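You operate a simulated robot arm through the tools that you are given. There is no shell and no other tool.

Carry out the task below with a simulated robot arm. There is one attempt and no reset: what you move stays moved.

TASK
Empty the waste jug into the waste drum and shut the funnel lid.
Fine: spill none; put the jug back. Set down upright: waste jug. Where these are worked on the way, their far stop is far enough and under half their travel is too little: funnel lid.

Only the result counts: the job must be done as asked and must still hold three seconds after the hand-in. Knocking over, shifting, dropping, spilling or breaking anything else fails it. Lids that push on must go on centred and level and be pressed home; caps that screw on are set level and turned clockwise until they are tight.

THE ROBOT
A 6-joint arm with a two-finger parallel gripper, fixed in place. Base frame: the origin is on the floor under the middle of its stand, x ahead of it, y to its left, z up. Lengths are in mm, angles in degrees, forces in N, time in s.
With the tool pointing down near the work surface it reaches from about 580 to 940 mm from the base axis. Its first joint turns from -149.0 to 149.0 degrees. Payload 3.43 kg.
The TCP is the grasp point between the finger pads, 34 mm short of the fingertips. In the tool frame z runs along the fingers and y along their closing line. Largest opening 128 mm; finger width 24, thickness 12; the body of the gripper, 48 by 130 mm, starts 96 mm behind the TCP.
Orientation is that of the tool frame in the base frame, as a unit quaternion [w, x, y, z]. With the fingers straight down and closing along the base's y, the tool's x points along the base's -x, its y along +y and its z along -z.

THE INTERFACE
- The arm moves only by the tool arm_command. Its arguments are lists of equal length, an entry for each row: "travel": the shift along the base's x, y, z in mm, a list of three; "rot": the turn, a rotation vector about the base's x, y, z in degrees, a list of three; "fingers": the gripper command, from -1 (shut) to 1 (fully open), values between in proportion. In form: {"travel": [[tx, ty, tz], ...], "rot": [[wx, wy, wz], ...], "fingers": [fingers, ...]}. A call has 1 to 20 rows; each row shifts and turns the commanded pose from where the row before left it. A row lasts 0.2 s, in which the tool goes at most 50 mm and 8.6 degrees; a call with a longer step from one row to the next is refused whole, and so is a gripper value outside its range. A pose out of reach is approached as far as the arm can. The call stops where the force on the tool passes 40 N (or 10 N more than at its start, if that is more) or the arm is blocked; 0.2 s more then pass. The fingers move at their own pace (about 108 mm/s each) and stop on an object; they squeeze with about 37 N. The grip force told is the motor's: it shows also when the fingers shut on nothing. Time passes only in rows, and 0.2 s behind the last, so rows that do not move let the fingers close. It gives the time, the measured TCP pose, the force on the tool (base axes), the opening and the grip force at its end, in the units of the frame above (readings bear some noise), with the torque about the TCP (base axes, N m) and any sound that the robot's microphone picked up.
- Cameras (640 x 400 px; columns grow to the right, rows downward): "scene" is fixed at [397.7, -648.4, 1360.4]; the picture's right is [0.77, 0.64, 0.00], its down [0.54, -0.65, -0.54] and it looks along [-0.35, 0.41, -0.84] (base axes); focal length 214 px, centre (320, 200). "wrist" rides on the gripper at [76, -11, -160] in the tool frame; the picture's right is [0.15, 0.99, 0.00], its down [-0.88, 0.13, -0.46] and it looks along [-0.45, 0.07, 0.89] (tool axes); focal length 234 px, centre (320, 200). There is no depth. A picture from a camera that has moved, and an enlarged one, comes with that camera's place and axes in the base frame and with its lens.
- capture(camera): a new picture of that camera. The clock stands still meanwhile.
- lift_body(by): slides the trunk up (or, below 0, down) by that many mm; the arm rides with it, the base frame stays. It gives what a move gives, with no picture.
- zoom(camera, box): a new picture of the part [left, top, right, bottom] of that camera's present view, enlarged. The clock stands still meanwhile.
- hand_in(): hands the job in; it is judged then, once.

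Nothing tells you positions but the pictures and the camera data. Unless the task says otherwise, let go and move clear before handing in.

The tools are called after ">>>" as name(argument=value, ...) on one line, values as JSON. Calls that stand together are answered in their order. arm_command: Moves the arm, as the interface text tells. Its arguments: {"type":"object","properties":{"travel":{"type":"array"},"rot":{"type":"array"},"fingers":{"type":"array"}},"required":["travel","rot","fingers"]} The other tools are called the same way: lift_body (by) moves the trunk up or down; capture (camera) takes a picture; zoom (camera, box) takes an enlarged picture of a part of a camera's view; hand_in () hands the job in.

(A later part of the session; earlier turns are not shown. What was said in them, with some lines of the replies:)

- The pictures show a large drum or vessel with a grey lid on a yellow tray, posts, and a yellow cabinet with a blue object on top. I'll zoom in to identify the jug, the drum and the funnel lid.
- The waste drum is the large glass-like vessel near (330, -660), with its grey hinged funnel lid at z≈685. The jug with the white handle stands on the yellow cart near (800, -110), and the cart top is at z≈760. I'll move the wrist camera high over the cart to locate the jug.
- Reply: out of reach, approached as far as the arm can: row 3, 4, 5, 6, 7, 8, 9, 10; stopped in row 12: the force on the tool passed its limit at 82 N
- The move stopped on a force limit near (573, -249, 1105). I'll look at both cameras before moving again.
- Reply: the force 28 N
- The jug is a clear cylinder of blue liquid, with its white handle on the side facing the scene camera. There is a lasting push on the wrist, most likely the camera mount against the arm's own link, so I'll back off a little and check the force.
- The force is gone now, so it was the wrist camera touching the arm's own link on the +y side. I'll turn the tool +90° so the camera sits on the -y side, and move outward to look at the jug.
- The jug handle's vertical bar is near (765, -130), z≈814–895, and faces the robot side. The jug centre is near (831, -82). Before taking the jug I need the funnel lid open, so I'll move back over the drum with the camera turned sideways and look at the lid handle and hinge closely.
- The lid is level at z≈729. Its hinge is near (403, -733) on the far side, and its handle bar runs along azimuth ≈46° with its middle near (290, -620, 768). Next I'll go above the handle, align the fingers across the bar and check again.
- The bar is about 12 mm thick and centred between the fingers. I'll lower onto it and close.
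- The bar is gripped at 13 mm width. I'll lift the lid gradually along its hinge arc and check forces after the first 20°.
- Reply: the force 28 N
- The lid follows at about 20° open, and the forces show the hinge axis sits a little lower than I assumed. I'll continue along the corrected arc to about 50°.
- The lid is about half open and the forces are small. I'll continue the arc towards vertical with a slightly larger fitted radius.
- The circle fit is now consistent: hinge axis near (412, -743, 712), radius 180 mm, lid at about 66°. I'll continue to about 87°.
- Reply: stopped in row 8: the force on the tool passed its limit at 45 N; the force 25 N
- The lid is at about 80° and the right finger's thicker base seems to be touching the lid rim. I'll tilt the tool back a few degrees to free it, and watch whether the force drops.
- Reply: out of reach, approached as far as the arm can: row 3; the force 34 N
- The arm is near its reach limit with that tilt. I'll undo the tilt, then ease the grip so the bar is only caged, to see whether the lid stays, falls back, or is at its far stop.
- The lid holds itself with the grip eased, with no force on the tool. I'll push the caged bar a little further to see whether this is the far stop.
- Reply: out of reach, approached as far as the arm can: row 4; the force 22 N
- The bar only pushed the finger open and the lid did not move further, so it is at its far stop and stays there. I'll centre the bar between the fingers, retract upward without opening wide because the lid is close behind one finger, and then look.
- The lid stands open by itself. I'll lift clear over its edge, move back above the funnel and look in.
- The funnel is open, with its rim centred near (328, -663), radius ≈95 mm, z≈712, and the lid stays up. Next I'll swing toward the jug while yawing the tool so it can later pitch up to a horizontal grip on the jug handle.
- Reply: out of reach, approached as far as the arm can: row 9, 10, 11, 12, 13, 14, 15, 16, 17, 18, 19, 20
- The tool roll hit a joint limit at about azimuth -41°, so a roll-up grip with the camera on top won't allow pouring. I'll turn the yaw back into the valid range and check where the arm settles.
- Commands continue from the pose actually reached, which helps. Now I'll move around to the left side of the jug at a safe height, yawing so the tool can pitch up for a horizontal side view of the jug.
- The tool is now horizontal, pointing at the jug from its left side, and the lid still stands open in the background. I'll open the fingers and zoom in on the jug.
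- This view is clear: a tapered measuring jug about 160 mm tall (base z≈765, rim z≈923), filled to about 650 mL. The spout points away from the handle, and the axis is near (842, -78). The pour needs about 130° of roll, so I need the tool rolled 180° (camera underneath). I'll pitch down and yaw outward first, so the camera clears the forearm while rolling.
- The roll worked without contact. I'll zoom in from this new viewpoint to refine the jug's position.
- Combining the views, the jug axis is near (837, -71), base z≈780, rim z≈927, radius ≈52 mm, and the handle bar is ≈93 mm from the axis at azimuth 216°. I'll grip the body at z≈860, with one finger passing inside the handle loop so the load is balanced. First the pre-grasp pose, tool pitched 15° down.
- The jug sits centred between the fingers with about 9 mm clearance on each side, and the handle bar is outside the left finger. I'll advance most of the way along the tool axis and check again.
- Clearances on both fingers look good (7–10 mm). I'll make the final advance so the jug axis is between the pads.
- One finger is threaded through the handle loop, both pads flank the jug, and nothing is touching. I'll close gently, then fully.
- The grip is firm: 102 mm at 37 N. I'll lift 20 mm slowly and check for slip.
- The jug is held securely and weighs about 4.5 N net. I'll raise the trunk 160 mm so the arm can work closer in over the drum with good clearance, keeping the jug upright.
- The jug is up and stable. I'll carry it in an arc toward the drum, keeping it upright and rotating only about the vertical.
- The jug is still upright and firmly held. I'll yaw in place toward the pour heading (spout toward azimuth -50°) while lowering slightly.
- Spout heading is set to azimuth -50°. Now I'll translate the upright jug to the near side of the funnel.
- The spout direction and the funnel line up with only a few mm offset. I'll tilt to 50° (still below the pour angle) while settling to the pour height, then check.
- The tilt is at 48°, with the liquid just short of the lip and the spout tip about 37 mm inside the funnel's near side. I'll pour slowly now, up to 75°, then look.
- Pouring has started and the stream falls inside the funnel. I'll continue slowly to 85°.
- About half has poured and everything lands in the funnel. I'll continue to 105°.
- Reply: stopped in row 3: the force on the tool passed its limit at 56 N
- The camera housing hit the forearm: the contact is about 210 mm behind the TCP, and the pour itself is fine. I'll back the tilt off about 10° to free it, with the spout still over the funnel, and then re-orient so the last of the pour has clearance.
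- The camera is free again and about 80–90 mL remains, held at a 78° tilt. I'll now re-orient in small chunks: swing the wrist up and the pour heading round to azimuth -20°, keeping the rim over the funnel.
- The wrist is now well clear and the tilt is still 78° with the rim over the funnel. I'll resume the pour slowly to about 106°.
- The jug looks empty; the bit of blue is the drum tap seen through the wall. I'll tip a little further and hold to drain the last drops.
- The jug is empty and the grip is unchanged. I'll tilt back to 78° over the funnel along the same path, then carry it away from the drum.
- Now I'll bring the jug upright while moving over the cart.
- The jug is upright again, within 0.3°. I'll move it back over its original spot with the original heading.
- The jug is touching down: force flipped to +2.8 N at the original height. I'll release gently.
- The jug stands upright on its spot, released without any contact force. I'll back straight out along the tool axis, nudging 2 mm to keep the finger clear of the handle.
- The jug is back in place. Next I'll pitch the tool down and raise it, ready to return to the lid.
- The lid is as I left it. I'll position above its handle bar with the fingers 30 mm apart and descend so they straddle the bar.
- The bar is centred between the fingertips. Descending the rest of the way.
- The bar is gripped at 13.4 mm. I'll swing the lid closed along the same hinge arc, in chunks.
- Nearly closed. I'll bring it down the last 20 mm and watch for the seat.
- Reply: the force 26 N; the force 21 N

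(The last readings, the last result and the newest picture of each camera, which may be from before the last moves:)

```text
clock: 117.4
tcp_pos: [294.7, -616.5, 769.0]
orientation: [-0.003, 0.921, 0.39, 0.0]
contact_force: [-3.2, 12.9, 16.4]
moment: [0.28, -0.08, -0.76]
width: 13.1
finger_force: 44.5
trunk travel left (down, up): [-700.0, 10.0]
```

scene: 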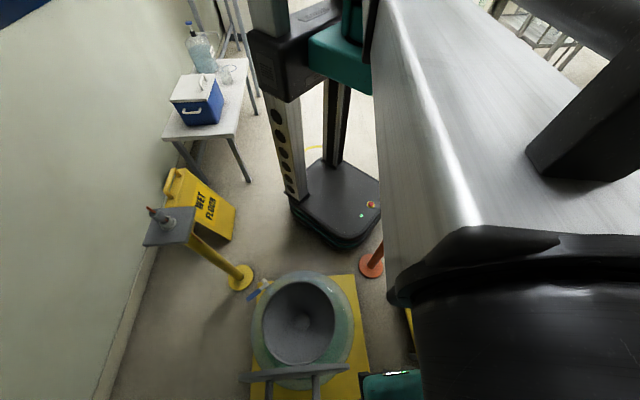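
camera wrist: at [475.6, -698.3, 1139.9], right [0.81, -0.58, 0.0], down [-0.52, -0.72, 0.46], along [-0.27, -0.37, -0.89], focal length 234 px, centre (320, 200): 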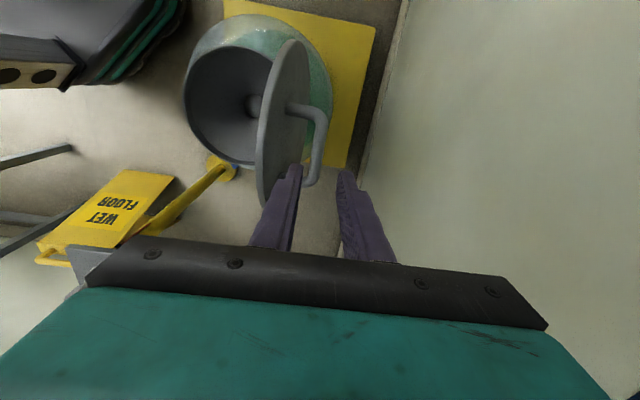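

The lid is now pressing up at 16 N, so it has seated. I'll press a touch more, release and lift off.

>>> arm_command(travel=[[0, 0, -1], [0, 0, 0], [0, 0, 0], [0, 0, 0], [0, 0, 0]], rot=[[0, 0, 0], [0, 0, 0], [0, 0, 0], [0, 0, 0], [0, 0, 0]], fingers=[-1, -1, -0.8, -0.5, -0.2])

>>> capture(camera="wrist")

```text
clock: 118.6
tcp_pos: [296.0, -621.4, 766.2]
orientation: [0.0, 0.92, 0.391, -0.001]
contact_force: [-0.5, 0.8, -0.9]
moment: [0.0, -0.02, 0.01]
width: 51.2
finger_force: 0.0
trunk travel left (down, up): [-700.0, 10.0]
```

```text
taken
camera wrist: at [341.4, -557.6, 925.4], right [0.81, -0.58, 0.0], down [-0.52, -0.72, 0.46], along [-0.27, -0.37, -0.89], focal length 234 px, centre (320, 200)
```

wrist: 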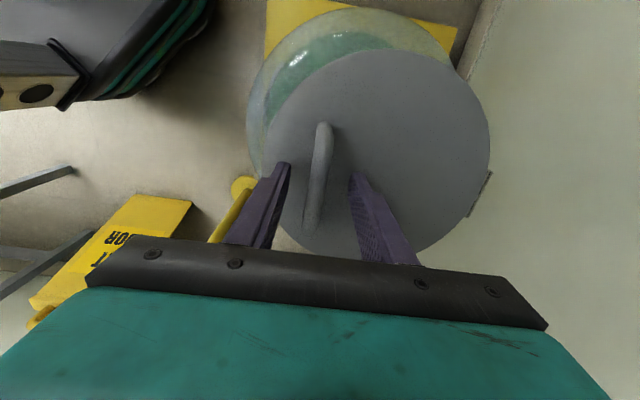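

>>> arm_command(travel=[[0, 0, 10], [0, 0, 20], [0, 0, 30], [0, 0, 40], [0, 0, 40], [0, 0, 40], [0, 0, 0]], rot=[[0, 0, 0], [0, 0, 0], [0, 0, 0], [0, 0, 0], [0, 0, 0], [0, 0, 0], [0, 0, 0]], fingers=[-0.2, -0.2, -0.2, -0.2, -0.2, -0.2, -0.2])

>>> capture(camera="scene")

>>> zoom(camera="wrist", box=[200, 0, 500, 220])

```text
clock: 120.2
tcp_pos: [297.2, -617.9, 947.0]
orientation: [-0.001, 0.92, 0.391, -0.001]
contact_force: [0.2, 0.0, 0.0]
moment: [0.02, -0.02, -0.01]
width: 51.2
finger_force: 0.1
trunk travel left (down, up): [-700.0, 10.0]
```

```text
taken
```

scene: 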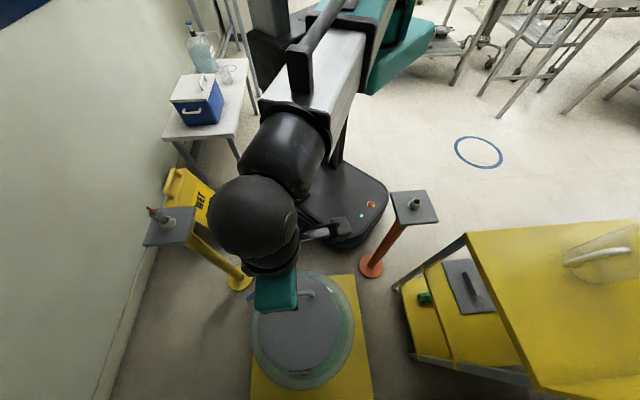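

```text
1.82 times, centred on (350, 110) of wrist
camera zoom: at [342.2, -556.2, 1105.6], right [0.81, -0.58, 0.0], down [-0.52, -0.72, 0.46], along [-0.27, -0.37, -0.89], focal length 426 px, centre (266, 364)
```

zoom: 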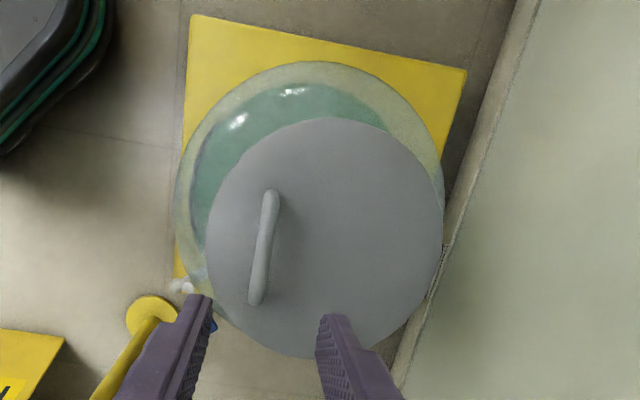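

>>> arm_command(travel=[[20, 15, 8], [30, 22, 10], [30, 22, 10], [30, 22, 10], [30, 22, 10], [30, 22, 10], [30, 22, 5], [30, 22, 0], [30, 22, 0], [0, 0, 0]], rot=[[0, 0, 0], [0, 0, 0], [0, 0, 0], [0, 0, 0], [0, 0, 0], [0, 0, 0], [0, 0, 0], [0, 0, 0], [0, 0, 0], [0, 0, 0]], fingers=[-0.2, -0.2, -0.2, -0.2, -0.2, -0.2, -0.2, -0.2, -0.2, -0.2])

>>> zoom(camera="scene", box=[220, 250, 400, 400])

>>> zoom(camera="scene", box=[380, 200, 640, 400])

```text
clock: 122.4
tcp_pos: [556.2, -428.1, 1005.5]
orientation: [0.0, 0.921, 0.39, -0.001]
contact_force: [-0.2, 0.1, 0.2]
moment: [-0.03, -0.01, 0.01]
width: 51.3
finger_force: 0.0
trunk travel left (down, up): [-700.0, 10.0]
```

```text
2.67 times, centred on (310, 325) of scene
camera zoom: at [397.7, -648.4, 1360.4], right [0.77, 0.64, 0.0], down [0.54, -0.65, -0.54], along [-0.35, 0.41, -0.84], focal length 572 px, centre (347, -133)
```

zoom: 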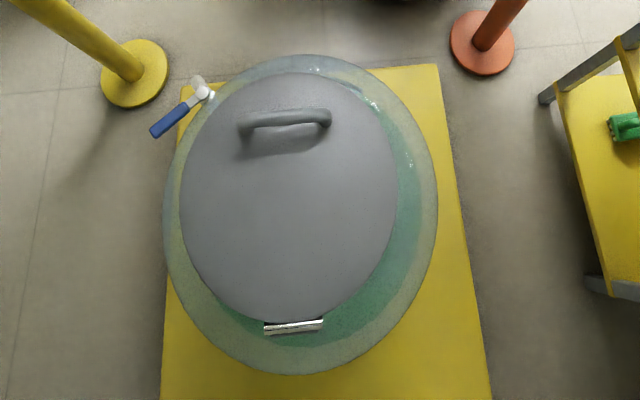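

```text
2.00 times, centred on (510, 300) of scene
camera zoom: at [397.7, -648.4, 1360.4], right [0.77, 0.64, 0.0], down [0.54, -0.65, -0.54], along [-0.35, 0.41, -0.84], focal length 429 px, centre (-60, 0)
```

zoom: 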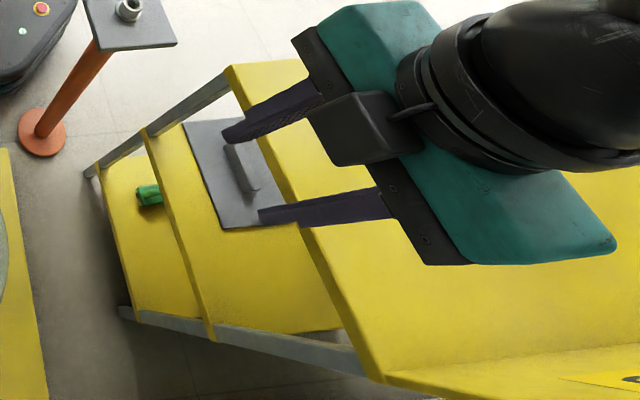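

The lid's outline, handle and hinge match the starting picture, so it is shut. I'll move the arm a bit aside and make a final check of the jug and the floor.

>>> arm_command(travel=[[-25, -30, 5], [-25, -30, 5], [-25, -30, 5], [-25, -30, 5], [0, 0, 0]], rot=[[0, 0, 0], [0, 0, 0], [0, 0, 0], [0, 0, 0], [0, 0, 0]], fingers=[-0.2, -0.2, -0.2, -0.2, -0.2])

>>> capture(camera="scene")

>>> zoom(camera="scene", box=[540, 220, 640, 300])

>>> capture(camera="wrist")

```text
clock: 123.6
tcp_pos: [455.7, -547.7, 1028.7]
orientation: [-0.001, 0.92, 0.391, -0.001]
contact_force: [0.0, -0.4, 0.4]
moment: [0.0, 0.01, 0.0]
width: 50.9
finger_force: 0.1
trunk travel left (down, up): [-700.0, 10.0]
```

```text
taken
```

scene: 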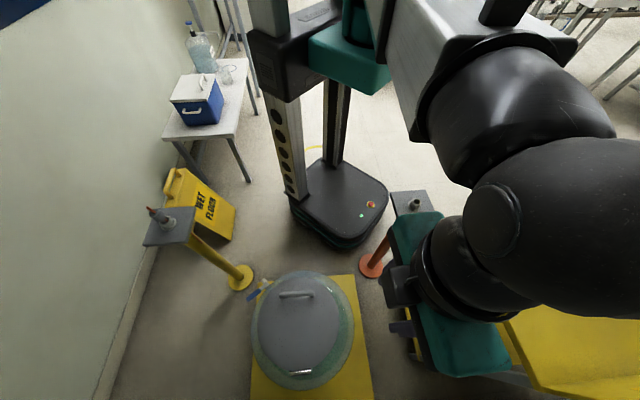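

```text
5.00 times, centred on (590, 260) of scene
camera zoom: at [397.7, -648.4, 1360.4], right [0.77, 0.64, 0.0], down [0.54, -0.65, -0.54], along [-0.35, 0.41, -0.84], focal length 1072 px, centre (-1030, -100)
```

zoom: 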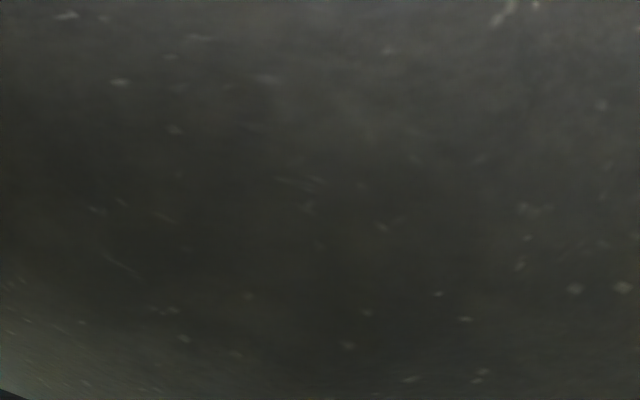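

```text
taken
camera wrist: at [500.2, -486.3, 1188.3], right [0.81, -0.58, 0.0], down [-0.52, -0.72, 0.46], along [-0.27, -0.37, -0.89], focal length 234 px, centre (320, 200)
```

wrist: 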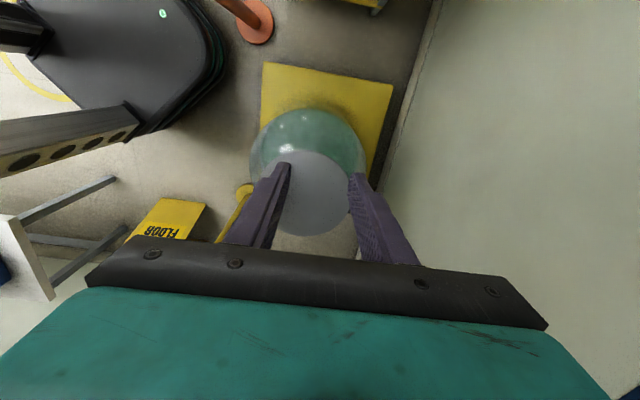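

The lid is shut, the jug is back upright and empty on the cart, no spill is visible, and the arm is clear of everything. Handing in.

>>> hand_in()

```text
The job is handed in.
```

The waste jug is emptied into the drum, the funnel lid is shut, and the jug is back upright on the cart. I've handed the job in, and no result has come back yet.

- **Lid opening:** I opened the lid to its far stop, about 80°, and it stayed up by itself during the pour.
- **Pour:** I paused partway through because the wrist camera touched the arm's own forearm. I changed the arm's position with the jug still over the funnel and finished the pour. No blue liquid was left in the jug, and I saw no spill in the pictures.
- **Jug:** It stands about 4–5 mm from where it started. My last clear view of it was a few moves before the hand-in, because the arm blocked the camera in the final picture. Nothing went near it after that view.
- **Lid closing:** I pressed it down at about 16 N until it seated. It matches the starting picture.

During the first move, before I had touched anything, the wrist camera also bumped the arm's own link, and I backed it off. The trunk is still 150 mm higher than at the start.
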